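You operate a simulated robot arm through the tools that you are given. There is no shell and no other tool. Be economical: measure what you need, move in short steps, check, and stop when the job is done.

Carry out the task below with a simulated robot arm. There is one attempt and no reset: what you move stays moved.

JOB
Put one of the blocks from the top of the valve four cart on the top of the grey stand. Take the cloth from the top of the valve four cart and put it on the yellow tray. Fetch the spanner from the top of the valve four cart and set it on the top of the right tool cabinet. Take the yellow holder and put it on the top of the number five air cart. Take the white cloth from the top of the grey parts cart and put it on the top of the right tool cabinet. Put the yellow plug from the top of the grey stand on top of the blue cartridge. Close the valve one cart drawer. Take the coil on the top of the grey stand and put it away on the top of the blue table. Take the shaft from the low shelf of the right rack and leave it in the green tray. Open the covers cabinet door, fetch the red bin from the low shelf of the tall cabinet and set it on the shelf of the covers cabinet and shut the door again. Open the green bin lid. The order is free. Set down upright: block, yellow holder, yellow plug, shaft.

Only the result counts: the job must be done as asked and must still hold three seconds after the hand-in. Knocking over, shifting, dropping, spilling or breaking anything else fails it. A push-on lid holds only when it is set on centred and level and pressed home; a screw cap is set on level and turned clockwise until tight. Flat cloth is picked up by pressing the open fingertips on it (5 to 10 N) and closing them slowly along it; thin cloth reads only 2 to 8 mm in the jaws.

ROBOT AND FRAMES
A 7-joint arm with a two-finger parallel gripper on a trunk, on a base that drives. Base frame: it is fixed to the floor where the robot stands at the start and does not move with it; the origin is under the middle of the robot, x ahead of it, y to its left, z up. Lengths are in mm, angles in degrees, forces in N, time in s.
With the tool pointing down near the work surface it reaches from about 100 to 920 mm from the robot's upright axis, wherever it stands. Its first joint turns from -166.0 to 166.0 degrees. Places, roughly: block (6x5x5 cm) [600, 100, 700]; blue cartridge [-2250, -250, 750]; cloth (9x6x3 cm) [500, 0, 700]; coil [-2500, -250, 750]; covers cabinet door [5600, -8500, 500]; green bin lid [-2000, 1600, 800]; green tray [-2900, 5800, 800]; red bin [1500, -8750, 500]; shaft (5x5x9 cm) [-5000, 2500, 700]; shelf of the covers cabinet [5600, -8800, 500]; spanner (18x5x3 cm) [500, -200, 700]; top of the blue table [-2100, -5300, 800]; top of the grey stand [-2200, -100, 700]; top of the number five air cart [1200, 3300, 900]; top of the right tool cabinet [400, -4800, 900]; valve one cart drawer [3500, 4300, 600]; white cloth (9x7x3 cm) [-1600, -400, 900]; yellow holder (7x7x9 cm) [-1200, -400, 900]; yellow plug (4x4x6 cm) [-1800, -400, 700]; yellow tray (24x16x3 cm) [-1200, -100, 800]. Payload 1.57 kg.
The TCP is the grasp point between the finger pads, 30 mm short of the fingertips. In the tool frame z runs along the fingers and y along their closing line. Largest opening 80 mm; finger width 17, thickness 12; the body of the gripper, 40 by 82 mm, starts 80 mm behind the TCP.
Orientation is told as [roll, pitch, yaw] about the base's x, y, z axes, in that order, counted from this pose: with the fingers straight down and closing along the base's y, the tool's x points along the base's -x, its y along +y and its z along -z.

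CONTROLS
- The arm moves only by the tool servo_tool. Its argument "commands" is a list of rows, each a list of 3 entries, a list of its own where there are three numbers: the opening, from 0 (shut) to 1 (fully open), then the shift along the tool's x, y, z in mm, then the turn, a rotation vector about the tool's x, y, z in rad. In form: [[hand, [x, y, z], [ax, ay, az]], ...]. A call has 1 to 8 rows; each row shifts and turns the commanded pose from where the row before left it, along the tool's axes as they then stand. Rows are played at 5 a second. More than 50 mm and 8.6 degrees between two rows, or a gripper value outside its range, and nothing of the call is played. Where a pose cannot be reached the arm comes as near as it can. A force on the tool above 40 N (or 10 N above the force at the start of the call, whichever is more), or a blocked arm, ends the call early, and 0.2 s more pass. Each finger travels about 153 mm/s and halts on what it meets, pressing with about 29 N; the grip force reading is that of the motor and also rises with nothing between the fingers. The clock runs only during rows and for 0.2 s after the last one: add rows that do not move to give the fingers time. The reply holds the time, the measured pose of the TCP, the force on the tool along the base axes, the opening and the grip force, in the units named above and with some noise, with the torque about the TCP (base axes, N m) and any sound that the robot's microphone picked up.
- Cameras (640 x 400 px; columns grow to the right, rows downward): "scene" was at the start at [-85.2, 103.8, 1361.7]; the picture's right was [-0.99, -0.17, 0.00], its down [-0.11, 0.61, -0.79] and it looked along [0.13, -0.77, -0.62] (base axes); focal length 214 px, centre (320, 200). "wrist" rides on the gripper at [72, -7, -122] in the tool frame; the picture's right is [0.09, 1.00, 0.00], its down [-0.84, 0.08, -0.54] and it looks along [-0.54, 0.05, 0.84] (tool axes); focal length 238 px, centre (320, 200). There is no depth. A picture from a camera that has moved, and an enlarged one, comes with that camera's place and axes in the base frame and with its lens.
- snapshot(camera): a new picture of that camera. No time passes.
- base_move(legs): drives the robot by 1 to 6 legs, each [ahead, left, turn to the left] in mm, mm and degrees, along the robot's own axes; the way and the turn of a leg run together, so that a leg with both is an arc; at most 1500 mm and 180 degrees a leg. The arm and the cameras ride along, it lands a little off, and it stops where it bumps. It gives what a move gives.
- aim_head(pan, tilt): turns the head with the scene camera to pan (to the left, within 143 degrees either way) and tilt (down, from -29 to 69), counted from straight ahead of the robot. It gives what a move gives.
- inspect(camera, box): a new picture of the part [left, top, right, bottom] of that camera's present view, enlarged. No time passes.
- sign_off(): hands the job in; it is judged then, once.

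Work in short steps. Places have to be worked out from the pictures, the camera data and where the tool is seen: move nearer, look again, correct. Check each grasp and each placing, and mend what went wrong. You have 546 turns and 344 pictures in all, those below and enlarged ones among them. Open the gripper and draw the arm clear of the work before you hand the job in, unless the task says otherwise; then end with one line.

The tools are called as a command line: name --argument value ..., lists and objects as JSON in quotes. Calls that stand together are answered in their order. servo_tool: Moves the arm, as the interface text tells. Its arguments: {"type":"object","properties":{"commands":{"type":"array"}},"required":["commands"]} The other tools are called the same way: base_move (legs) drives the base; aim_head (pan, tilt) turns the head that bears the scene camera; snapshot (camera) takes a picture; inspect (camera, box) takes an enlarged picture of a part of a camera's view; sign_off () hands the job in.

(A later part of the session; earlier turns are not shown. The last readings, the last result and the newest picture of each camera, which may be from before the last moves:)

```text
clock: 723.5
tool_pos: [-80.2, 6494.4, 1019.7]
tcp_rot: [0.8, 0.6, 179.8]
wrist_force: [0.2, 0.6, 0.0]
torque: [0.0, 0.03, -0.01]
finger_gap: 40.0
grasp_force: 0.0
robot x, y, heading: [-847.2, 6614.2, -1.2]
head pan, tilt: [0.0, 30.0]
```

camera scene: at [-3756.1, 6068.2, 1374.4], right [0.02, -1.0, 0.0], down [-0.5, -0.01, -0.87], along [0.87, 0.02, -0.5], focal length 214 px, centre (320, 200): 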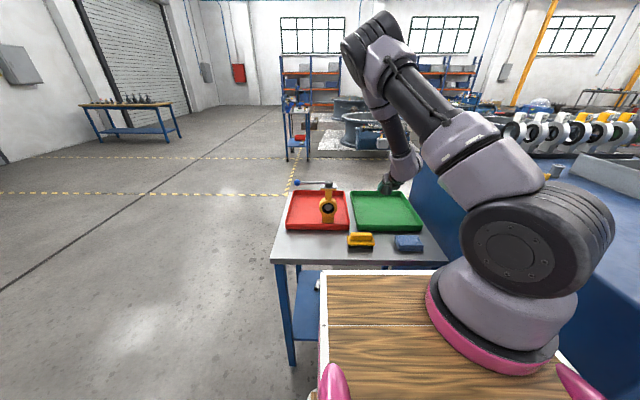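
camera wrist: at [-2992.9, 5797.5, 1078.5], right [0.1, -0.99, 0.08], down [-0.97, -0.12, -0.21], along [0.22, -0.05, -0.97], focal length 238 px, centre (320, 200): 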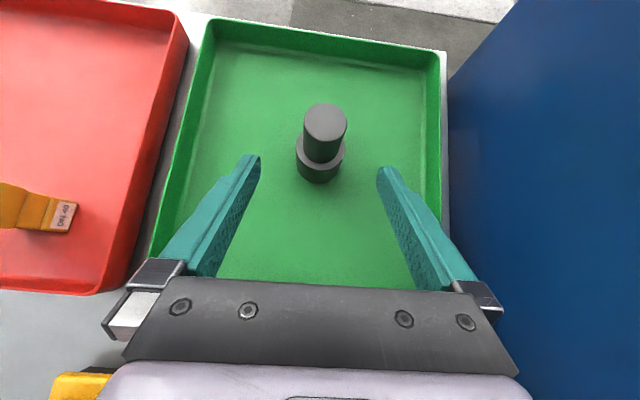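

base_move --legs '[[0, 0, -88.8], [1500, 0, 0], [1500, 0, 0], [1500, 0, 0], [450, 0, 0], [0, 0, -90]]'

aim_head --pan 0 --tilt 30

snapshot --camera "scene"

```text
clock: 755.0
tool_pos: [-1846.1, 1781.5, 1018.3]
tcp_rot: [0.7, 0.6, -1.7]
wrist_force: [1.1, -0.5, -0.2]
torque: [0.04, -0.01, 0.01]
finger_gap: 40.0
grasp_force: 0.1
robot x, y, heading: [-1084.1, 1643.5, 177.4]
head pan, tilt: [0.0, 30.0]
```

```text
clock: 755.6
tool_pos: [-1846.3, 1783.1, 1020.6]
tcp_rot: [0.8, 0.5, -1.5]
wrist_force: [-0.1, -0.2, -0.2]
torque: [0.02, 0.02, 0.01]
finger_gap: 39.9
grasp_force: 0.2
robot x, y, heading: [-1080.7, 1643.8, 177.4]
head pan, tilt: [0.0, 30.0]
```

```text
157 pictures are left
camera scene: at [-1081.9, 1452.8, 1374.4], right [0.05, 1.0, 0.0], down [0.5, -0.02, -0.87], along [-0.87, 0.04, -0.5], focal length 214 px, centre (320, 200)
```

scene: 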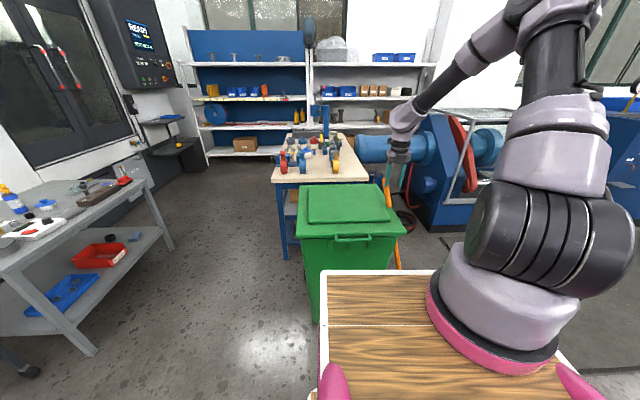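

inspect --camera "scene" --box '[270, 160, 430, 270]'

snapshot --camera "wrist"

```text
3.64 times, centred on (350, 215) of scene
camera zoom: at [-1081.9, 1452.8, 1374.4], right [0.05, 1.0, 0.0], down [0.5, -0.02, -0.87], along [-0.87, 0.04, -0.5], focal length 780 px, centre (211, 146)
```

zoom: 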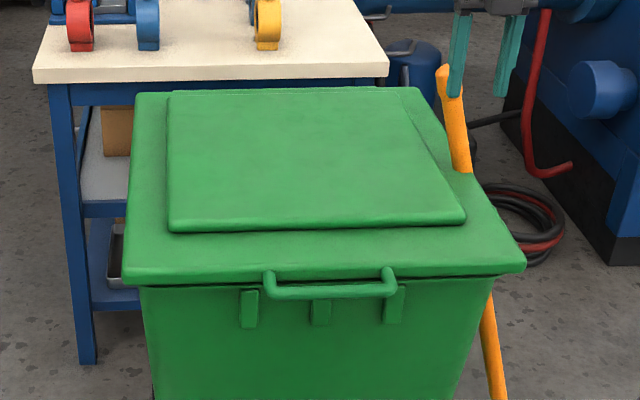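

```text
155 pictures are left
camera wrist: at [-1917.6, 1776.6, 1141.5], right [-0.06, 1.0, 0.01], down [0.84, 0.05, 0.54], along [0.53, 0.05, -0.84], focal length 238 px, centre (320, 200)
```

wrist: 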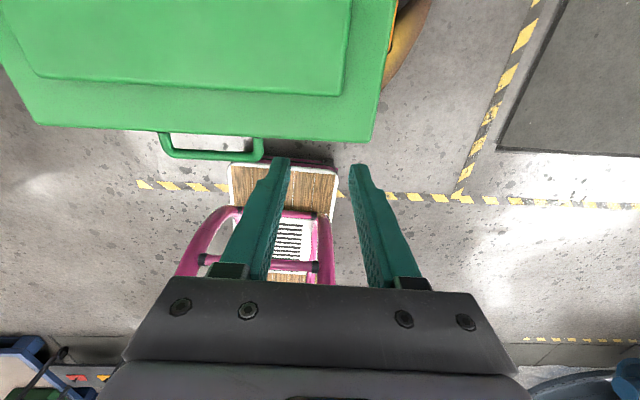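

The lid's D-handle is at (-1767,1621,787), hinge on the far (west) side near x≈-2220. I move closer and turn the tool so the fingers close along x.

base_move --legs '[[120, 0, 2.6]]'

servo_tool --commands '[[0.9, [40, 0, 0], [0, 0, -0.149]], [0.9, [40, 0, 0], [0, 0, -0.149]], [0.9, [0, 0, 0], [0, 0, -0.149]], [0.9, [0, 0, 0], [0, 0, -0.149]], [0.9, [0, 0, 0], [0, 0, -0.149]], [0.9, [0, 0, 0], [0, 0, -0.149]], [0.9, [0, 0, 0], [0, 0, -0.149]], [0.9, [0, 0, 0], [0, 0, -0.149]]]'

servo_tool --commands '[[0.9, [0, 0, 0], [0, 0, -0.149]], [0.9, [0, 0, 0], [0, 0, -0.149]], [0.9, [0, 0, 0], [0, 0, -0.055]], [0.9, [0, 0, 0], [0, 0, 0]]]'

snapshot --camera "wrist"

```text
clock: 756.8
tool_pos: [-1973.8, 1749.4, 1020.4]
tcp_rot: [0.8, 0.5, 1.3]
wrist_force: [-0.3, -0.3, 0.2]
torque: [-0.01, 0.0, 0.0]
finger_gap: 40.1
grasp_force: 0.0
robot x, y, heading: [-1205.2, 1647.9, -179.8]
head pan, tilt: [0.0, 30.0]
```

```text
clock: 758.6
tool_pos: [-2054.0, 1740.8, 1020.7]
tcp_rot: [0.8, -0.5, 69.6]
wrist_force: [-0.1, -1.1, -0.3]
torque: [0.01, -0.04, 0.0]
finger_gap: 72.1
grasp_force: 0.1
robot x, y, heading: [-1205.4, 1646.2, -179.9]
head pan, tilt: [0.0, 30.0]
```

```text
clock: 759.6
tool_pos: [-2053.0, 1741.1, 1020.1]
tcp_rot: [0.6, -0.7, 89.9]
wrist_force: [-0.1, -0.5, 0.1]
torque: [0.03, -0.03, 0.03]
finger_gap: 72.0
grasp_force: 0.1
robot x, y, heading: [-1201.8, 1645.9, -179.6]
head pan, tilt: [0.0, 30.0]
```

```text
154 pictures are left
camera wrist: at [-2045.4, 1667.9, 1140.5], right [-1.0, -0.09, 0.01], down [-0.07, 0.83, 0.55], along [-0.06, 0.55, -0.83], focal length 238 px, centre (320, 200)
```

wrist: 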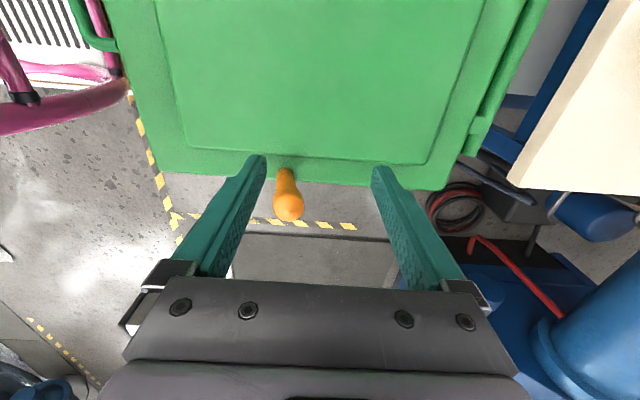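

A broom handle stands close to the lid's north edge; inspecting its clearance.

inspect --camera "wrist" --box '[230, 130, 390, 240]'

aim_head --pan -15 --tilt 40

snapshot --camera "scene"

```text
3.64 times, centred on (310, 185) of wrist
camera zoom: at [-2045.4, 1667.9, 1140.5], right [-1.0, -0.09, 0.01], down [-0.07, 0.83, 0.55], along [-0.06, 0.55, -0.83], focal length 867 px, centre (356, 254)
```

zoom: 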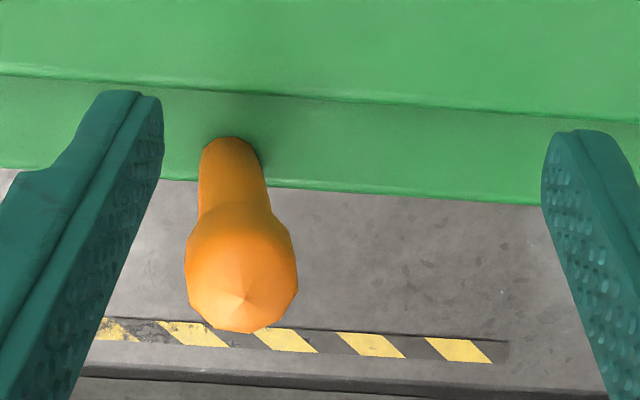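

```text
clock: 760.4
tool_pos: [-2052.9, 1740.2, 1020.4]
tcp_rot: [0.7, -0.8, 89.6]
wrist_force: [0.4, 0.1, -0.3]
torque: [0.0, 0.01, 0.04]
finger_gap: 71.6
grasp_force: 0.1
robot x, y, heading: [-1204.5, 1645.8, -180.1]
head pan, tilt: [-15.0, 40.0]
```

```text
152 pictures are left
camera scene: at [-1185.6, 1477.6, 1359.1], right [0.26, 0.97, 0.0], down [0.62, -0.16, -0.77], along [-0.74, 0.2, -0.64], focal length 214 px, centre (320, 200)
```

scene: 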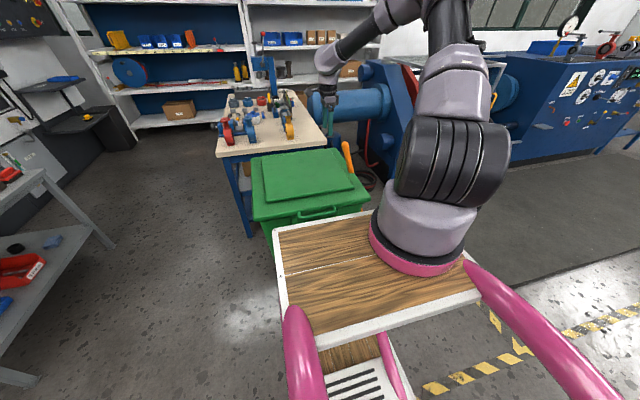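

The broom visibly passes through the lid's rim, so it is only scenery. Moving above the handle.

servo_tool --commands '[[0.7, [15, -36, 0], [0, 0, 0]], [0.7, [15, -36, 0], [0, 0, 0]], [0.7, [15, -36, 0], [0, 0, 0]], [0.7, [15, -36, 0], [0, 0, 0]], [0.7, [15, -36, 0], [0, 0, 0]], [0.7, [15, -36, 10], [0, 0, 0]], [0.7, [15, -36, 20], [0, 0, 0]], [0.7, [15, -36, 20], [0, 0, 0]]]'

servo_tool --commands '[[0.7, [0, 0, 40], [0, 0, 0]], [0.7, [0, 0, 0], [0, 0, 0]]]'

snapshot --camera "wrist"

```text
clock: 762.2
tool_pos: [-1767.8, 1621.4, 967.7]
tcp_rot: [0.7, -0.8, 89.6]
wrist_force: [0.1, 0.1, 0.0]
torque: [-0.04, 0.02, -0.02]
finger_gap: 55.9
grasp_force: 0.0
robot x, y, heading: [-1203.6, 1645.6, -180.0]
head pan, tilt: [-15.0, 40.0]
```

```text
clock: 762.8
tool_pos: [-1767.5, 1621.7, 925.2]
tcp_rot: [0.6, -0.9, 89.8]
wrist_force: [0.4, -0.3, 0.3]
torque: [0.03, -0.03, 0.04]
finger_gap: 55.9
grasp_force: 0.1
robot x, y, heading: [-1203.0, 1647.7, -179.8]
head pan, tilt: [-15.0, 40.0]
```

```text
151 pictures are left
camera wrist: at [-1760.2, 1548.6, 1045.5], right [-1.0, -0.09, 0.01], down [-0.07, 0.83, 0.55], along [-0.06, 0.55, -0.83], focal length 238 px, centre (320, 200)
```

wrist: 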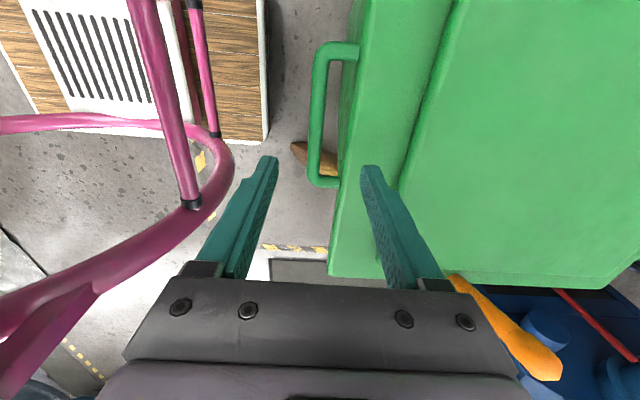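

Bar is centred between the fingers; the gap to the lid is narrow, so I set the opening to ~26 mm and lower over the bar.

servo_tool --commands '[[0.33, [0, -1, 0], [0, 0, 0]], [0.33, [0, 0, 40], [0, 0, 0]], [0.33, [0, 0, 35], [0, 0, 0]], [0.33, [0, 0, 0], [0, 0, 0]]]'

inspect --camera "wrist" --box '[240, 60, 400, 180]'

```text
clock: 763.8
tool_pos: [-1766.1, 1621.2, 850.7]
tcp_rot: [0.7, -0.7, 89.7]
wrist_force: [0.2, 0.1, 0.1]
torque: [-0.01, 0.0, 0.03]
finger_gap: 26.6
grasp_force: 0.1
robot x, y, heading: [-1204.7, 1643.4, -179.7]
head pan, tilt: [-15.0, 40.0]
```

```text
3.33 times, centred on (320, 120) of wrist
camera zoom: at [-1758.9, 1548.1, 970.5], right [-1.0, -0.09, 0.01], down [-0.07, 0.83, 0.55], along [-0.06, 0.55, -0.83], focal length 794 px, centre (320, 467)
```

zoom: 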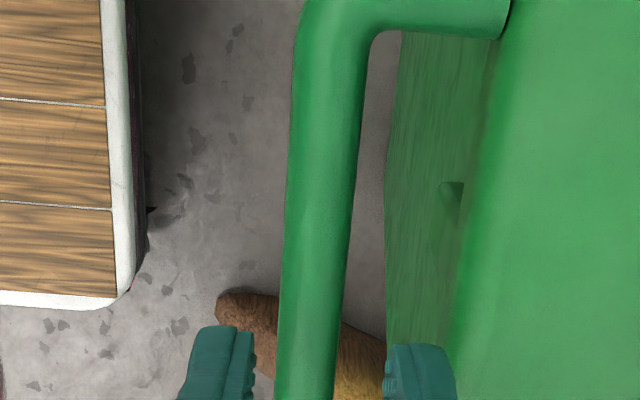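

servo_tool --commands '[[0.33, [0, -3, 0], [0, 0, 0]], [0.33, [0, 0, 15], [0, 0, 0]], [0.33, [0, 0, 15], [0, 0, 0]], [0.33, [0, 0, 12], [0, 0, 0]], [0.33, [0, 0, 0], [0, 0, 0]]]'

inspect --camera "wrist" --box '[240, 60, 400, 180]'

```text
clock: 765.0
tool_pos: [-1764.5, 1622.9, 808.8]
tcp_rot: [0.6, -0.8, 89.7]
wrist_force: [-0.1, -0.5, -0.2]
torque: [0.0, 0.0, 0.02]
finger_gap: 26.4
grasp_force: 0.1
robot x, y, heading: [-1203.0, 1646.7, -179.7]
head pan, tilt: [-15.0, 40.0]
```

```text
3.33 times, centred on (320, 120) of wrist
camera zoom: at [-1756.3, 1549.4, 928.8], right [-1.0, -0.09, 0.01], down [-0.07, 0.83, 0.55], along [-0.06, 0.55, -0.83], focal length 794 px, centre (320, 467)
```

zoom: 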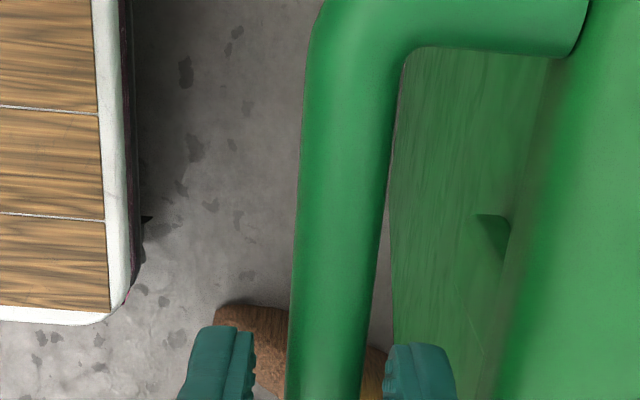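

servo_tool --commands '[[0.33, [0, 0, 7], [0, 0, 0]], [0, [0, 0, 0], [0, 0, 0]], [0, [0, 0, 0], [0, 0, 0]], [0, [0, 0, 0], [0, 0, 0]]]'

```text
clock: 766.0
tool_pos: [-1765.4, 1623.8, 802.2]
tcp_rot: [0.8, -0.8, 89.7]
wrist_force: [-19.0, 1.0, 15.0]
torque: [0.12, 0.39, 0.58]
finger_gap: 16.1
grasp_force: 30.9
robot x, y, heading: [-1199.6, 1643.8, -179.6]
head pan, tilt: [-15.0, 40.0]
```

Bar gripped (16 mm). Lifting along the hinge arc, first ~18°.

servo_tool --commands '[[0, [0, 0, -20], [0, 0, 0]], [0, [0, 0, -27], [0, 0, 0]], [0, [0, 2, -24], [0, 0, 0]], [0, [0, 3, -24], [0, 0, 0]], [0, [0, 5, -24], [0, 0, 0]], [0, [0, 5, -23], [0, 0, 0]], [0, [0, 0, 0], [0, 0, 0]]]'

snapshot --camera "wrist"

snapshot --camera "scene"

```text
clock: 766.9
tool_pos: [-1771.6, 1623.3, 876.5]
tcp_rot: [1.1, -0.9, 89.8]
wrist_force: [-10.0, 0.0, -6.7]
torque: [-0.21, -0.04, 0.59]
finger_gap: 16.1
grasp_force: 31.6
robot x, y, heading: [-1208.1, 1646.2, -179.6]
head pan, tilt: [-15.0, 40.0]
stopped in row 4: the force on the tool passed its limit at 43 N (the readings are from after the stop); the commanded pose is now the measured one
```

```text
148 pictures are left
camera wrist: at [-1762.5, 1548.7, 997.1], right [-1.0, -0.09, 0.02], down [-0.06, 0.83, 0.56], along [-0.06, 0.55, -0.83], focal length 238 px, centre (320, 200)
```

wrist: 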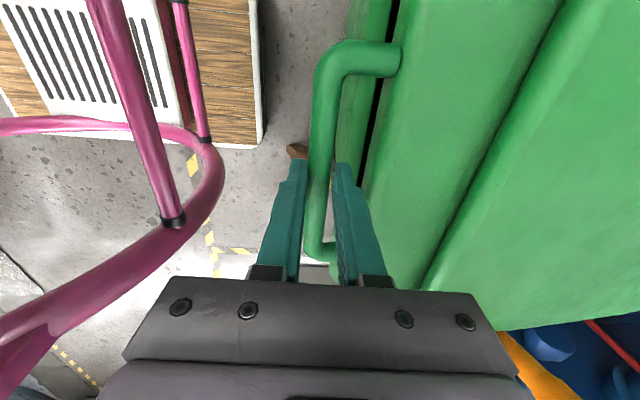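

```text
147 pictures are left
camera scene: at [-1186.4, 1477.6, 1359.0], right [0.26, 0.97, 0.0], down [0.62, -0.16, -0.77], along [-0.74, 0.2, -0.64], focal length 214 px, centre (320, 200)
```

scene: 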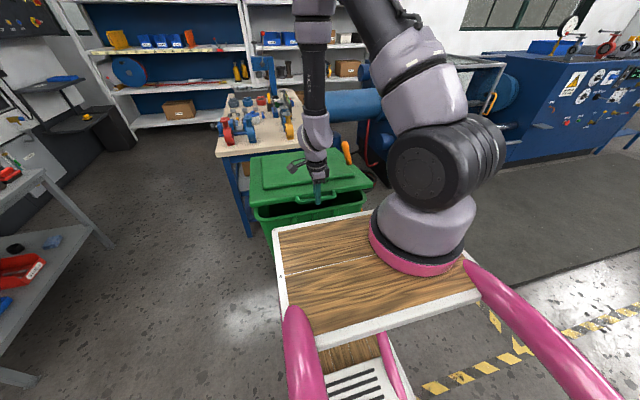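

Lid is opening. Continuing along the arc (slightly tighter).

servo_tool --commands '[[0, [0, 4, -23], [0, 0, 0]], [0, [0, 6, -23], [0, 0, 0]], [0, [0, 7, -22.5], [0, 0, 0]], [0, [0, 8, -22.3], [0, 0, 0]], [0, [0, 9, -21.7], [0, 0, 0]], [0, [0, 10, -21.3], [0, 0, 0]], [0, [0, 11, -20.6], [0, 0, 0]], [0, [0, 12.5, -20.2], [0, 0, 0]]]'

snapshot --camera "wrist"

```text
clock: 768.7
tool_pos: [-1826.7, 1620.7, 1046.2]
tcp_rot: [0.7, -1.0, 89.7]
wrist_force: [8.6, 4.3, -0.5]
torque: [0.49, -0.24, 0.54]
finger_gap: 16.1
grasp_force: 31.7
robot x, y, heading: [-1207.5, 1649.7, -179.9]
head pan, tilt: [-15.0, 40.0]
stopped in row 8: the force on the tool passed its limit at 41 N (the readings are from after the stop); the commanded pose is now the measured one
```

```text
146 pictures are left
camera wrist: at [-1819.2, 1547.0, 1166.2], right [-1.0, -0.09, 0.01], down [-0.07, 0.83, 0.56], along [-0.06, 0.55, -0.83], focal length 238 px, centre (320, 200)
```

wrist: 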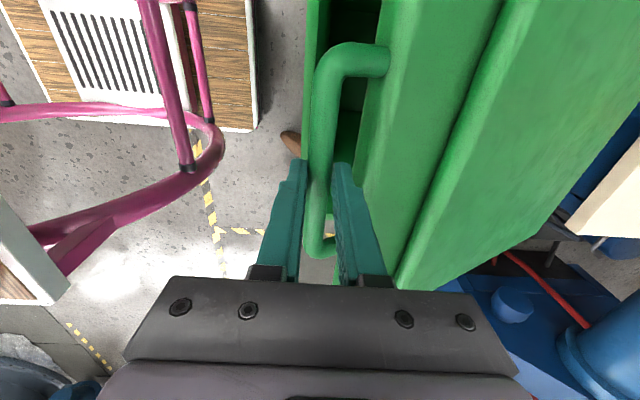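

servo_tool --commands '[[0, [0, 13.4, -23.6], [0, 0, 0]], [0, [0, 14.7, -22.8], [0, 0, 0]], [0, [0, 15.8, -22], [0, 0, 0]], [0, [0, 16.9, -21.2], [0, 0, 0]], [0, [0, 18, -20.3], [0, 0, 0]], [0, [0, 19, -19.3], [0, 0, 0]], [0, [0, 20.1, -18.3], [0, 0, 0]], [0, [0, 21, -17.2], [0, 0, 0]]]'

snapshot --camera "wrist"

snapshot --camera "scene"

```text
clock: 769.6
tool_pos: [-1876.1, 1620.9, 1123.0]
tcp_rot: [0.6, -1.0, 89.6]
wrist_force: [15.4, 4.6, 6.9]
torque: [-0.21, -0.5, 0.51]
finger_gap: 16.3
grasp_force: 32.1
robot x, y, heading: [-1204.3, 1648.2, -179.9]
head pan, tilt: [-15.0, 40.0]
stopped in row 4: the force on the tool passed its limit at 41 N (the readings are from after the stop); the commanded pose is now the measured one
```

```text
145 pictures are left
camera wrist: at [-1868.7, 1546.6, 1242.1], right [-1.0, -0.08, 0.01], down [-0.07, 0.83, 0.56], along [-0.05, 0.55, -0.83], focal length 238 px, centre (320, 200)
```

wrist: 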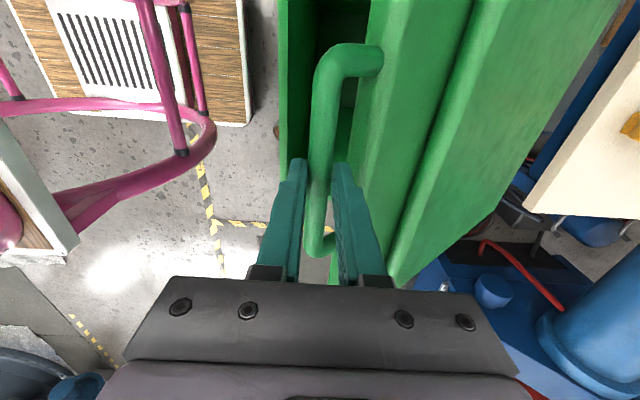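

```text
144 pictures are left
camera scene: at [-1184.5, 1478.1, 1359.0], right [0.26, 0.97, 0.0], down [0.62, -0.16, -0.77], along [-0.74, 0.2, -0.64], focal length 214 px, centre (320, 200)
```

scene: 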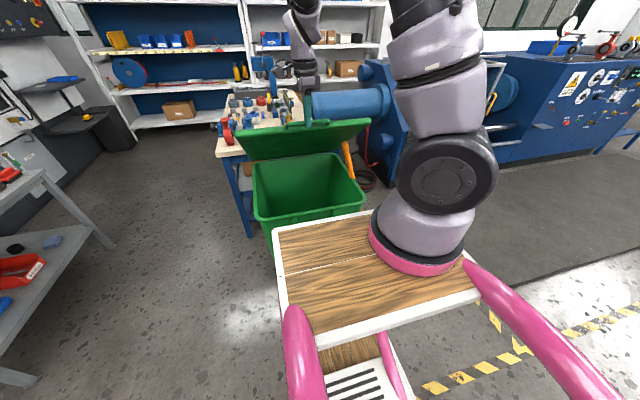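

servo_tool --commands '[[0, [0, 9, -14.1], [0, 0, 0]], [0, [0, 11, -13.7], [0, 0, 0]], [0, [0, 12.3, -13.2], [0, 0, 0]], [0, [0, 12.8, -12.8], [0, 0, 0]], [0, [0, 13.2, -12.3], [0, 0, 0]], [0, [0, 13.7, -11.9], [0, 0, 0]], [0, [0, 14.1, -11.4], [0, 0, 0]], [0, [0, 14.5, -10.9], [0, 0, 0]]]'

```text
clock: 771.4
tool_pos: [-1977.2, 1620.0, 1222.8]
tcp_rot: [0.7, -0.8, 89.6]
wrist_force: [-3.3, 10.7, -10.1]
torque: [-0.18, 0.1, 0.51]
finger_gap: 15.9
grasp_force: 31.3
robot x, y, heading: [-1203.4, 1646.2, -180.0]
head pan, tilt: [-15.0, 40.0]
```

servo_tool --commands '[[0, [0, 14.8, -10.4], [0, 0, 0]], [0, [0, 15.2, -9.9], [0, 0, 0]], [0, [0, 15.5, -9.3], [0, 0, 0]], [0, [0, 15.8, -8.8], [0, 0, 0]], [0, [0, 16.1, -8.2], [0, 0, 0]], [0, [0, 16.4, -7.6], [0, 0, 0]], [0, [0, 16.7, -7.1], [0, 0, 0]], [0, [0, 16.9, -6.5], [0, 0, 0]]]'

snapshot --camera "scene"

```text
clock: 773.2
tool_pos: [-2104.7, 1619.8, 1294.0]
tcp_rot: [0.7, -0.8, 89.7]
wrist_force: [-0.4, 13.4, -5.7]
torque: [-0.07, 0.04, 0.53]
finger_gap: 15.8
grasp_force: 31.3
robot x, y, heading: [-1205.8, 1647.7, -179.7]
head pan, tilt: [-15.0, 40.0]
```

```text
143 pictures are left
camera scene: at [-1185.7, 1478.5, 1359.1], right [0.26, 0.97, 0.0], down [0.62, -0.17, -0.77], along [-0.74, 0.2, -0.64], focal length 214 px, centre (320, 200)
```

scene: 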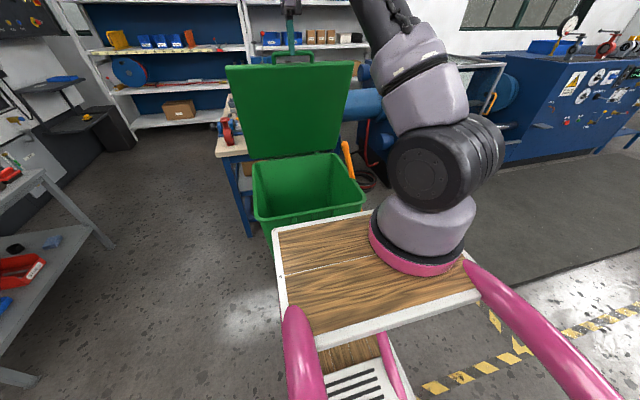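

servo_tool --commands '[[0, [0, 17.1, -5.9], [0, 0, 0]], [0, [0, 17.3, -5.3], [0, 0, 0]], [0, [0, 17.5, -4.7], [0, 0, 0]], [0, [0, 17.6, -4.1], [0, 0, 0]], [0, [0, 17.8, -3.5], [0, 0, 0]], [0, [0, 17.9, -2.8], [0, 0, 0]], [0, [0, 0, 0], [0, 0, 0]]]'

snapshot --camera "wrist"

```text
clock: 774.8
tool_pos: [-2163.3, 1618.4, 1311.9]
tcp_rot: [0.6, -0.9, 89.6]
wrist_force: [2.8, 1.1, 6.1]
torque: [-0.22, -0.09, 0.46]
finger_gap: 15.6
grasp_force: 31.2
out of reach, approached as far as the arm can: row 4, 5, 6
robot x, y, heading: [-1204.7, 1647.5, -179.9]
head pan, tilt: [-15.0, 40.0]
```

```text
142 pictures are left
camera wrist: at [-2155.5, 1545.1, 1431.5], right [-1.0, -0.09, 0.01], down [-0.06, 0.83, 0.56], along [-0.06, 0.55, -0.83], focal length 238 px, centre (320, 200)
```

wrist: 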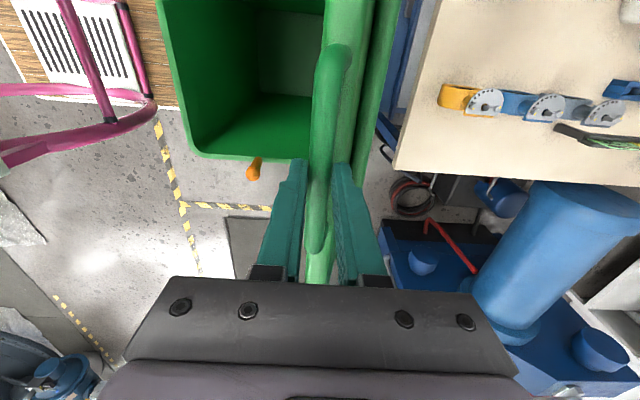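

Arm at its reach limit with the lid ~77°. Driving the base forward slowly while holding the handle.

base_move --legs '[[70, 0, 0]]'

snapshot --camera "scene"

```text
clock: 775.8
tool_pos: [-2233.9, 1618.7, 1312.0]
tcp_rot: [0.8, -0.8, 89.6]
wrist_force: [3.2, -1.5, 22.9]
torque: [-0.1, -0.03, 0.45]
finger_gap: 15.7
grasp_force: 31.3
robot x, y, heading: [-1274.7, 1647.5, -180.0]
head pan, tilt: [-15.0, 40.0]
```

```text
141 pictures are left
camera scene: at [-1255.2, 1477.6, 1359.0], right [0.26, 0.97, 0.0], down [0.62, -0.16, -0.77], along [-0.74, 0.2, -0.64], focal length 214 px, centre (320, 200)
```

scene: 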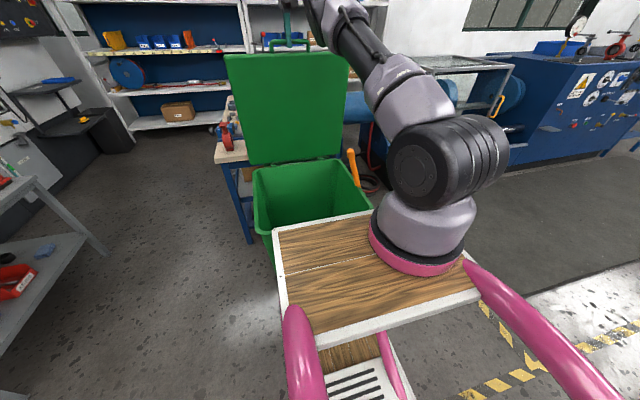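

servo_tool --commands '[[0, [0, 0, -5], [0, 0, 0]], [0, [0, 0, 0], [0, 0, 0]]]'

base_move --legs '[[70, 0, 0]]'

snapshot --camera "wrist"

```text
clock: 776.4
tool_pos: [-2233.4, 1619.0, 1313.2]
tcp_rot: [0.6, -1.0, 89.6]
wrist_force: [-1.1, 12.8, -13.5]
torque: [0.14, -0.03, 0.5]
finger_gap: 15.3
grasp_force: 31.1
out of reach, approached as far as the arm can: row 1
robot x, y, heading: [-1275.6, 1649.9, -179.9]
head pan, tilt: [-15.0, 40.0]
```

```text
clock: 777.4
tool_pos: [-2303.3, 1618.3, 1315.8]
tcp_rot: [0.9, -0.9, 89.6]
wrist_force: [0.0, 24.3, 7.9]
torque: [0.56, -0.01, 0.31]
finger_gap: 15.9
grasp_force: 31.4
robot x, y, heading: [-1343.2, 1646.2, -179.7]
head pan, tilt: [-15.0, 40.0]
```

```text
140 pictures are left
camera wrist: at [-2294.5, 1543.7, 1435.0], right [-1.0, -0.08, 0.01], down [-0.06, 0.83, 0.56], along [-0.06, 0.55, -0.83], focal length 238 px, centre (320, 200)
```

wrist: 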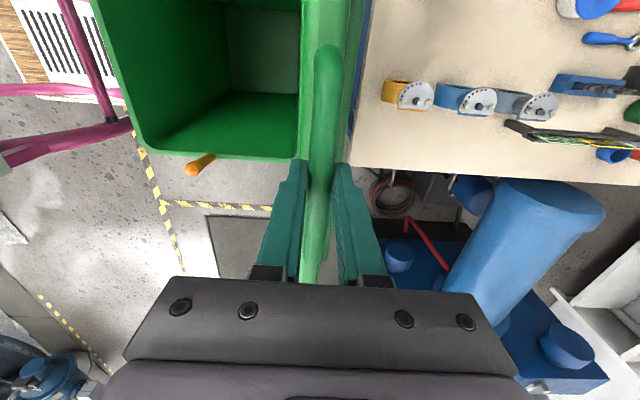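

Lid is slightly past vertical. A bit further, then release gently.

base_move --legs '[[30, 0, 0]]'

servo_tool --commands '[[0.3, [0, 0, 0], [0, 0, 0]], [0.4, [0, 0, 0], [0, 0, 0]], [0.4, [0, 0, 0], [0, 0, 0]]]'

snapshot --camera "wrist"

```text
clock: 778.3
tool_pos: [-2318.3, 1617.5, 1315.6]
tcp_rot: [0.9, -0.9, 89.6]
wrist_force: [0.1, 1.1, -2.6]
torque: [-0.01, -0.04, 0.42]
finger_gap: 15.8
grasp_force: 31.2
robot x, y, heading: [-1359.0, 1644.9, 179.9]
head pan, tilt: [-15.0, 40.0]
stopped in leg 1: the robot was blocked; the commanded pose is now the measured one
```

```text
clock: 779.1
tool_pos: [-2318.0, 1617.5, 1314.7]
tcp_rot: [0.8, -1.1, 89.5]
wrist_force: [0.0, -0.6, 0.7]
torque: [0.01, 0.0, 0.04]
finger_gap: 32.7
grasp_force: 0.7
robot x, y, heading: [-1360.0, 1645.9, 180.0]
head pan, tilt: [-15.0, 40.0]
```

```text
139 pictures are left
camera wrist: at [-2309.9, 1543.6, 1434.9], right [-1.0, -0.08, 0.01], down [-0.06, 0.83, 0.56], along [-0.06, 0.55, -0.83], focal length 238 px, centre (320, 200)
```

wrist: 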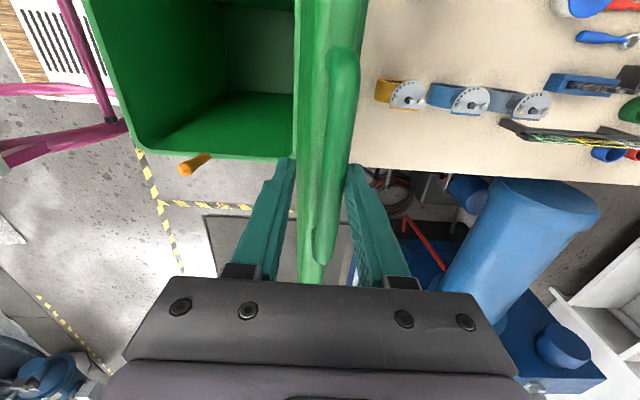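

Lid stays. Lifting the fingers straight off the bar.

servo_tool --commands '[[0.6, [0, 0, -8], [0, 0, 0]], [0.6, [0, 0, -8], [0, 0, 0]], [0.6, [0, 0, -8], [0, 0, 0]], [0.6, [0, 0, -8], [0, 0, 0]], [0.6, [0, 0, -8], [0, 0, 0]], [0.6, [0, 0, -8], [0, 0, 0]], [0.6, [0, 0, 0], [0, 0, 0]]]'

snapshot --camera "wrist"

```text
clock: 780.7
tool_pos: [-2309.0, 1610.4, 1330.9]
tcp_rot: [1.0, -0.9, 89.5]
wrist_force: [0.6, -0.2, 0.8]
torque: [0.01, -0.03, 0.0]
finger_gap: 48.3
grasp_force: 0.4
out of reach, approached as far as the arm can: row 1, 2, 3, 4, 5
robot x, y, heading: [-1358.3, 1645.6, 180.1]
head pan, tilt: [-15.0, 40.0]
```

```text
138 pictures are left
camera wrist: at [-2300.9, 1536.6, 1451.5], right [-1.0, -0.08, 0.02], down [-0.06, 0.83, 0.56], along [-0.06, 0.55, -0.83], focal length 238 px, centre (320, 200)
```

wrist: 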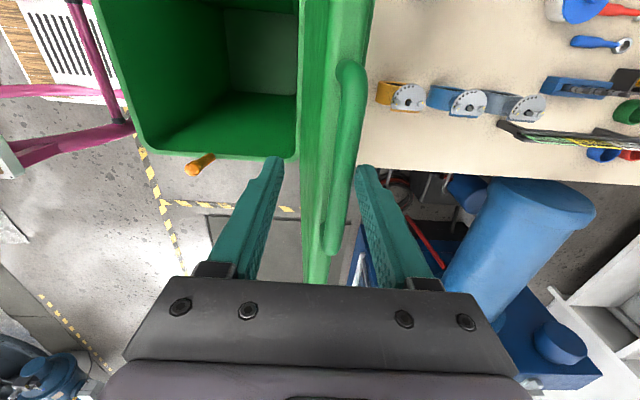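

The fingers are nearly clear. Tilting the hand back toward me gives extra reach to lift off completely.

servo_tool --commands '[[0.6, [0, 0, -2], [-0.08, 0, 0]], [0.6, [0, 2, -6], [-0.08, 0, 0]], [0.6, [0, 3, -8], [-0.08, 0, 0]], [0.6, [0, 3, -8], [-0.08, 0, 0]], [0.6, [0, 0, 0], [0, 0, 0]]]'

snapshot --camera "wrist"

```text
clock: 781.9
tool_pos: [-2315.1, 1611.0, 1358.7]
tcp_rot: [19.3, -1.0, 89.5]
wrist_force: [-0.2, -0.4, -0.1]
torque: [0.0, 0.01, 0.02]
finger_gap: 48.2
grasp_force: 0.1
robot x, y, heading: [-1360.2, 1644.5, 180.1]
head pan, tilt: [-15.0, 40.0]
```

```text
137 pictures are left
camera wrist: at [-2269.5, 1536.9, 1469.6], right [-0.94, -0.09, 0.33], down [0.11, 0.83, 0.55], along [-0.32, 0.56, -0.77], focal length 238 px, centre (320, 200)
```

wrist: 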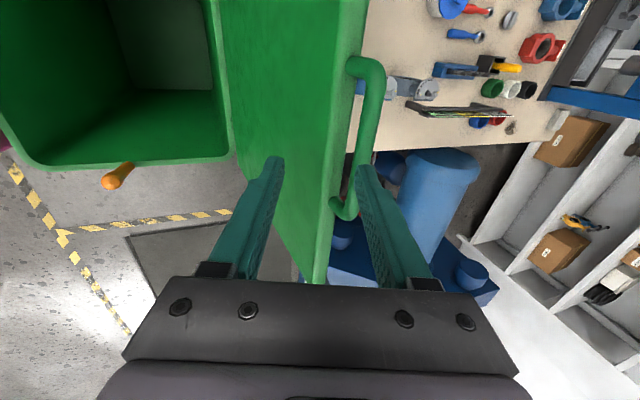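

Clear of the bar. Raising a little more and backing the base away.

servo_tool --commands '[[0.6, [0, -4, -10], [0, 0, 0]], [0.6, [0, -4, -10], [0, 0, 0]], [0.6, [0, 0, 0], [0, 0, 0]]]'

base_move --legs '[[-400, 0, 0]]'

aim_head --pan 0 --tilt 30

snapshot --camera "scene"

```text
clock: 782.7
tool_pos: [-2299.9, 1611.0, 1375.8]
tcp_rot: [19.2, -1.0, 89.5]
wrist_force: [-0.4, -0.1, 0.1]
torque: [0.04, -0.01, -0.02]
finger_gap: 48.3
grasp_force: 0.0
robot x, y, heading: [-1359.2, 1648.2, 180.2]
head pan, tilt: [-15.0, 40.0]
```

```text
clock: 785.2
tool_pos: [-1903.0, 1610.5, 1375.8]
tcp_rot: [19.2, -1.0, 89.5]
wrist_force: [0.2, 0.1, -0.1]
torque: [0.03, 0.0, 0.01]
finger_gap: 48.0
grasp_force: 0.0
robot x, y, heading: [-962.2, 1644.1, 180.2]
head pan, tilt: [-15.0, 40.0]
```

```text
clock: 785.9
tool_pos: [-1903.1, 1609.8, 1374.8]
tcp_rot: [19.2, -1.1, 89.5]
wrist_force: [-0.2, 0.8, 0.7]
torque: [0.02, 0.02, -0.02]
finger_gap: 47.9
grasp_force: 0.0
robot x, y, heading: [-959.1, 1647.9, 179.6]
head pan, tilt: [0.0, 30.0]
```

```text
136 pictures are left
camera scene: at [-952.9, 1453.7, 1374.3], right [0.0, 1.0, 0.0], down [0.5, 0.0, -0.87], along [-0.87, 0.0, -0.5], focal length 214 px, centre (320, 200)
```

scene: 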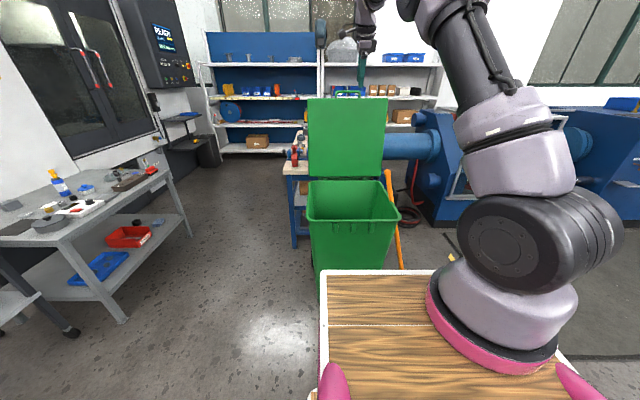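

The lid stays open. Restoring the tool to vertical and lowering it for travel.

servo_tool --commands '[[0.9, [0, -30, 0], [0.112, 0, 0]], [0.9, [0, -30, 0], [0.112, 0, 0]], [0.9, [0, -30, 0], [0.111, 0, 0]], [0.9, [0, -30, 35], [0, 0, 0]], [0.9, [0, -30, 35], [0, 0, 0]], [0.9, [0, -30, 35], [0, 0, 0]], [0.9, [0, -30, 35], [0, 0, 0]], [0.9, [0, 0, 45], [0, 0, 0]]]'

servo_tool --commands '[[0.9, [0, 0, 45], [0, 0, 0]], [0.9, [0, 0, 45], [0, 0, 0]], [0.9, [0, 0, 45], [0, 0, 0]], [0.9, [0, 0, 20], [0, 0, 0]]]'

base_move --legs '[[0, 0, 90.4], [800, 0, 0], [0, -260, 0]]'

snapshot --camera "scene"

```text
clock: 787.7
tool_pos: [-1695.7, 1611.3, 1171.3]
tcp_rot: [0.0, -1.1, 89.5]
wrist_force: [0.4, 0.5, 0.4]
torque: [0.07, 0.04, 0.04]
finger_gap: 71.7
grasp_force: 0.0
robot x, y, heading: [-965.7, 1643.6, 180.2]
head pan, tilt: [0.0, 30.0]
```

```text
clock: 788.7
tool_pos: [-1696.1, 1614.6, 1014.3]
tcp_rot: [0.1, -1.0, 89.6]
wrist_force: [0.4, 0.1, 0.0]
torque: [0.06, 0.03, 0.01]
finger_gap: 72.1
grasp_force: 0.0
robot x, y, heading: [-963.3, 1645.9, 180.0]
head pan, tilt: [0.0, 30.0]
```

```text
clock: 798.4
tool_pos: [-1147.6, 107.9, 1014.9]
tcp_rot: [0.1, -1.0, -178.7]
wrist_force: [-0.2, -1.0, -0.6]
torque: [0.01, 0.02, -0.02]
finger_gap: 72.0
grasp_force: 0.2
robot x, y, heading: [-1199.6, 840.3, -88.3]
head pan, tilt: [0.0, 30.0]
```

```text
135 pictures are left
camera scene: at [-1011.6, 854.0, 1374.4], right [-1.0, -0.03, 0.0], down [-0.02, 0.5, -0.87], along [0.03, -0.87, -0.5], focal length 214 px, centre (320, 200)
```

scene: 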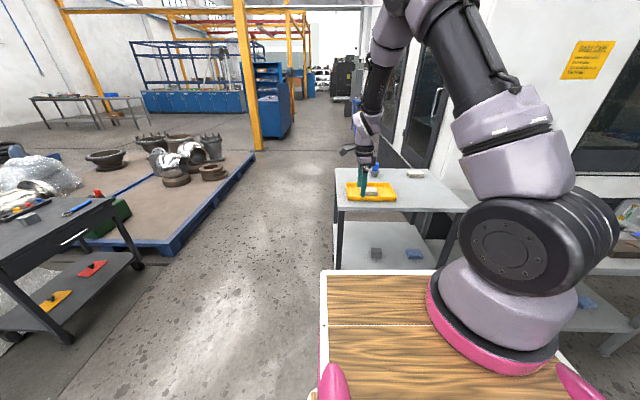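

base_move --legs '[[345, -110, -1.7]]'

servo_tool --commands '[[1, [35, 0, 0], [0, 0, 0]], [1, [35, 0, 0], [0, 0, 0]], [1, [0, 0, 0], [0, 0, 0]]]'

snapshot --camera "wrist"

```text
clock: 800.7
tool_pos: [-1278.0, -241.2, 1015.5]
tcp_rot: [0.0, -1.0, 179.5]
wrist_force: [-0.7, -0.6, 0.8]
torque: [0.02, 0.0, 0.04]
finger_gap: 71.8
grasp_force: 0.2
robot x, y, heading: [-1306.9, 493.6, -90.1]
head pan, tilt: [0.0, 30.0]
```

```text
clock: 801.5
tool_pos: [-1207.6, -240.5, 1013.3]
tcp_rot: [0.0, -1.0, 179.4]
wrist_force: [0.2, -0.8, 0.0]
torque: [0.0, 0.0, 0.0]
finger_gap: 80.3
grasp_force: 0.0
robot x, y, heading: [-1304.3, 495.4, -90.2]
head pan, tilt: [0.0, 30.0]
```

```text
134 pictures are left
camera wrist: at [-1133.8, -235.6, 1133.4], right [0.08, -1.0, 0.0], down [-0.83, -0.07, 0.56], along [-0.55, -0.04, -0.83], focal length 238 px, centre (320, 200)
```

wrist: 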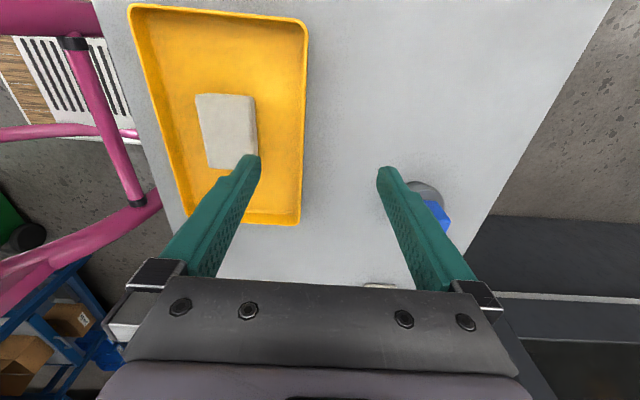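

servo_tool --commands '[[1, [-40, 15, 0], [0, 0, 0]], [1, [-40, 15, 0], [0, 0, 0]], [1, [-40, 15, 0], [0, 0, 0]], [1, [-40, 15, 0], [0, 0, 0]], [1, [-40, 20, 0], [0, 0, 0]], [1, [0, 20, 0], [0, 0, 0]], [1, [0, 0, 0], [0, 0, 0]]]'

snapshot --camera "wrist"

```text
clock: 803.1
tool_pos: [-1408.3, -340.2, 1017.3]
tcp_rot: [0.0, -1.0, 179.4]
wrist_force: [-0.1, -0.2, 0.0]
torque: [-0.04, 0.02, 0.02]
finger_gap: 80.0
grasp_force: 0.1
robot x, y, heading: [-1305.1, 496.6, -89.7]
head pan, tilt: [0.0, 30.0]
```

```text
133 pictures are left
camera wrist: at [-1333.4, -333.5, 1137.4], right [0.08, -1.0, 0.0], down [-0.83, -0.07, 0.56], along [-0.55, -0.05, -0.83], focal length 238 px, centre (320, 200)
```

wrist: 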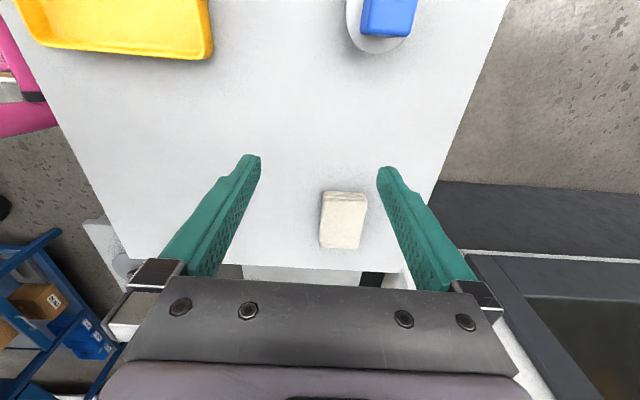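

White cloth at about (-1547,-387). Moving over it and lowering to look.

servo_tool --commands '[[1, [-45, 15, 0], [0, 0, 0]], [1, [-45, 15, 0], [0, 0, 0]], [1, [-46, 17, 10], [0, 0, 0]], [1, [0, 0, 35], [0, 0, 0]], [1, [0, 0, 35], [0, 0, 0]], [1, [0, 0, 0], [0, 0, 0]]]'

snapshot --camera "wrist"

```text
clock: 804.5
tool_pos: [-1545.4, -386.6, 940.2]
tcp_rot: [0.1, -1.0, 179.4]
wrist_force: [-0.8, -0.4, 1.1]
torque: [-0.04, -0.01, -0.01]
finger_gap: 80.1
grasp_force: 0.1
robot x, y, heading: [-1306.8, 492.3, -90.0]
head pan, tilt: [0.0, 30.0]
```

```text
132 pictures are left
camera wrist: at [-1471.3, -379.8, 1061.3], right [0.08, -1.0, 0.0], down [-0.83, -0.07, 0.56], along [-0.55, -0.05, -0.83], focal length 238 px, centre (320, 200)
```

wrist: 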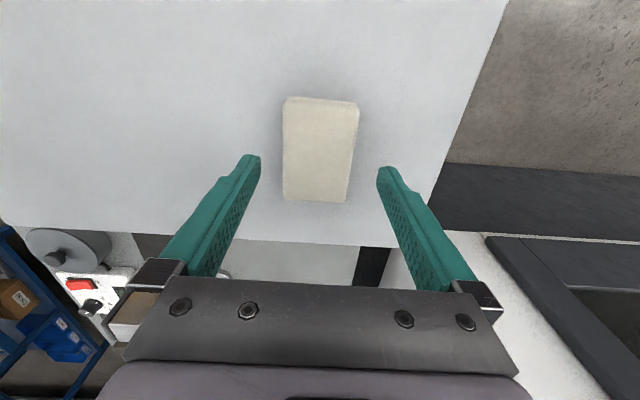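

servo_tool --commands '[[1, [-3, 0, 35], [0, 0, 0]], [1, [0, 0, 25], [0, 0, 0]], [1, [0, 0, 7], [0, 0, 0]], [1, [0, 0, 0], [0, 0, 0]], [0.5, [0, 0, 0], [0, 0, 0]], [0, [0, 0, 0], [0, 0, 0]], [0, [0, 0, 0], [0, 0, 0]], [0, [0, 0, 0], [0, 0, 0]]]'

servo_tool --commands '[[0, [0, 0, -8], [0, 0, 0]], [0, [0, 0, -20], [0, 0, 0]], [0, [0, 0, -30], [0, 0, 0]], [0, [0, 0, 0], [0, 0, 0]]]'

snapshot --camera "wrist"

```text
clock: 806.3
tool_pos: [-1551.5, -385.0, 875.1]
tcp_rot: [-0.1, -1.0, 179.5]
wrist_force: [-0.2, 0.1, 0.5]
torque: [0.01, 0.01, -0.03]
finger_gap: 64.0
grasp_force: 29.2
robot x, y, heading: [-1305.5, 496.4, -90.0]
head pan, tilt: [0.0, 30.0]
```

```text
clock: 807.3
tool_pos: [-1550.5, -384.3, 931.0]
tcp_rot: [-0.1, -1.0, 179.6]
wrist_force: [0.2, -0.7, -1.0]
torque: [-0.01, -0.04, 0.0]
finger_gap: 63.6
grasp_force: 29.2
robot x, y, heading: [-1306.0, 494.5, -89.8]
head pan, tilt: [0.0, 30.0]
```

```text
131 pictures are left
camera wrist: at [-1475.9, -378.6, 1051.6], right [0.08, -1.0, 0.0], down [-0.83, -0.07, 0.56], along [-0.55, -0.05, -0.83], focal length 238 px, centre (320, 200)
```

wrist: 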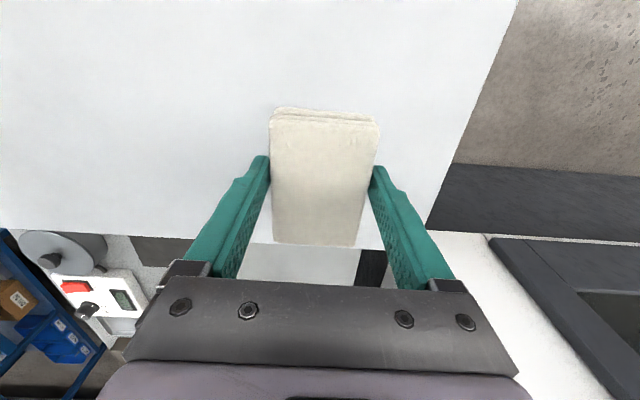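

White cloth held. Lifting, then driving to the right tool cabinet.

servo_tool --commands '[[0, [0, 0, -40], [0, 0, 0]], [0, [0, 0, -45], [0, 0, 0]], [0, [0, -20, -40], [0, 0, 0]], [0, [0, -45, 0], [0, 0, 0]], [0, [0, -45, 0], [0, 0, 0]], [0, [0, -45, 0], [0, 0, 0]], [0, [0, 0, 0], [0, 0, 0]]]'

base_move --legs '[[-350, 0, 0], [0, 740, 0], [0, 0, 90], [0, -1500, 0]]'

```text
clock: 808.9
tool_pos: [-1545.6, -228.6, 1054.2]
tcp_rot: [0.1, -1.0, 179.4]
wrist_force: [-0.8, -0.8, -0.8]
torque: [0.01, 0.05, -0.01]
finger_gap: 63.7
grasp_force: 28.8
robot x, y, heading: [-1303.0, 492.4, -90.1]
head pan, tilt: [0.0, 30.0]
```

```text
clock: 825.7
tool_pos: [147.5, -903.7, 1055.5]
tcp_rot: [0.0, -1.1, -91.9]
wrist_force: [-0.1, 0.9, -0.4]
torque: [0.03, 0.0, -0.01]
finger_gap: 63.9
grasp_force: 29.0
robot x, y, heading: [-570.5, -648.0, -1.6]
head pan, tilt: [0.0, 30.0]
```

base_move --legs '[[0, 0, 1.6], [0, -1500, 0], [0, -1500, 0], [0, -400, 0]]'

aim_head --pan -40 --tilt 25

snapshot --camera "scene"

```text
clock: 842.4
tool_pos: [165.6, -4247.2, 1055.6]
tcp_rot: [0.0, -1.1, -90.1]
wrist_force: [0.1, -0.1, -0.8]
torque: [-0.02, -0.04, 0.03]
finger_gap: 63.8
grasp_force: 29.2
robot x, y, heading: [-558.8, -4014.1, 0.1]
head pan, tilt: [0.0, 30.0]
```

```text
clock: 843.5
tool_pos: [166.0, -4246.6, 1055.6]
tcp_rot: [0.0, -1.1, -90.1]
wrist_force: [-0.4, -0.1, -0.8]
torque: [0.03, 0.0, 0.0]
finger_gap: 63.9
grasp_force: 28.6
robot x, y, heading: [-561.7, -4010.4, 0.5]
head pan, tilt: [-40.0, 25.0]
```

```text
130 pictures are left
camera scene: at [-589.2, -3883.5, 1382.3], right [-0.64, -0.77, 0.0], down [-0.33, 0.27, -0.91], along [0.7, -0.58, -0.42], focal length 214 px, centre (320, 200)
```

scene: 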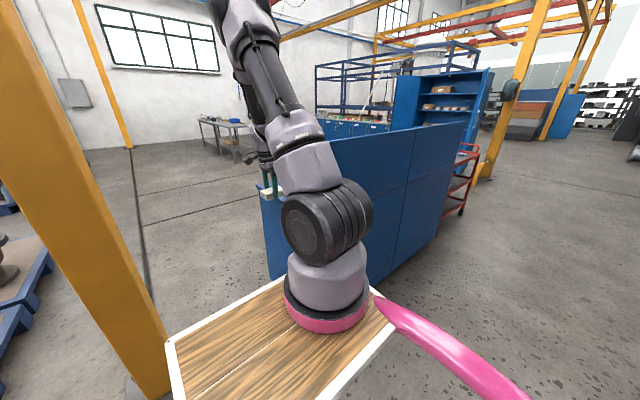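

inspect --camera "scene" --box '[230, 100, 500, 300]'

```text
2.00 times, centred on (365, 200) of scene
camera zoom: at [-589.2, -3883.5, 1382.3], right [-0.64, -0.77, 0.0], down [-0.33, 0.27, -0.91], along [0.7, -0.58, -0.42], focal length 429 px, centre (230, 200)
```

zoom: 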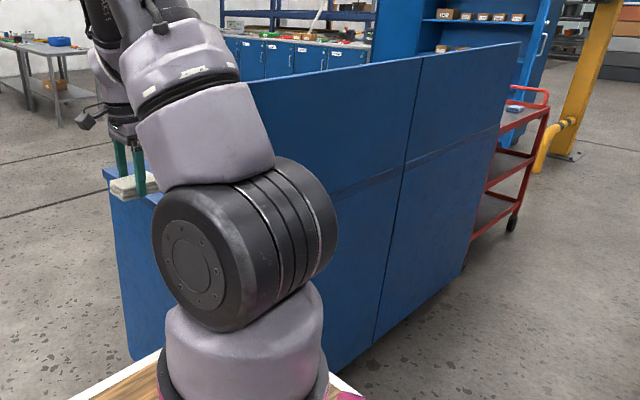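

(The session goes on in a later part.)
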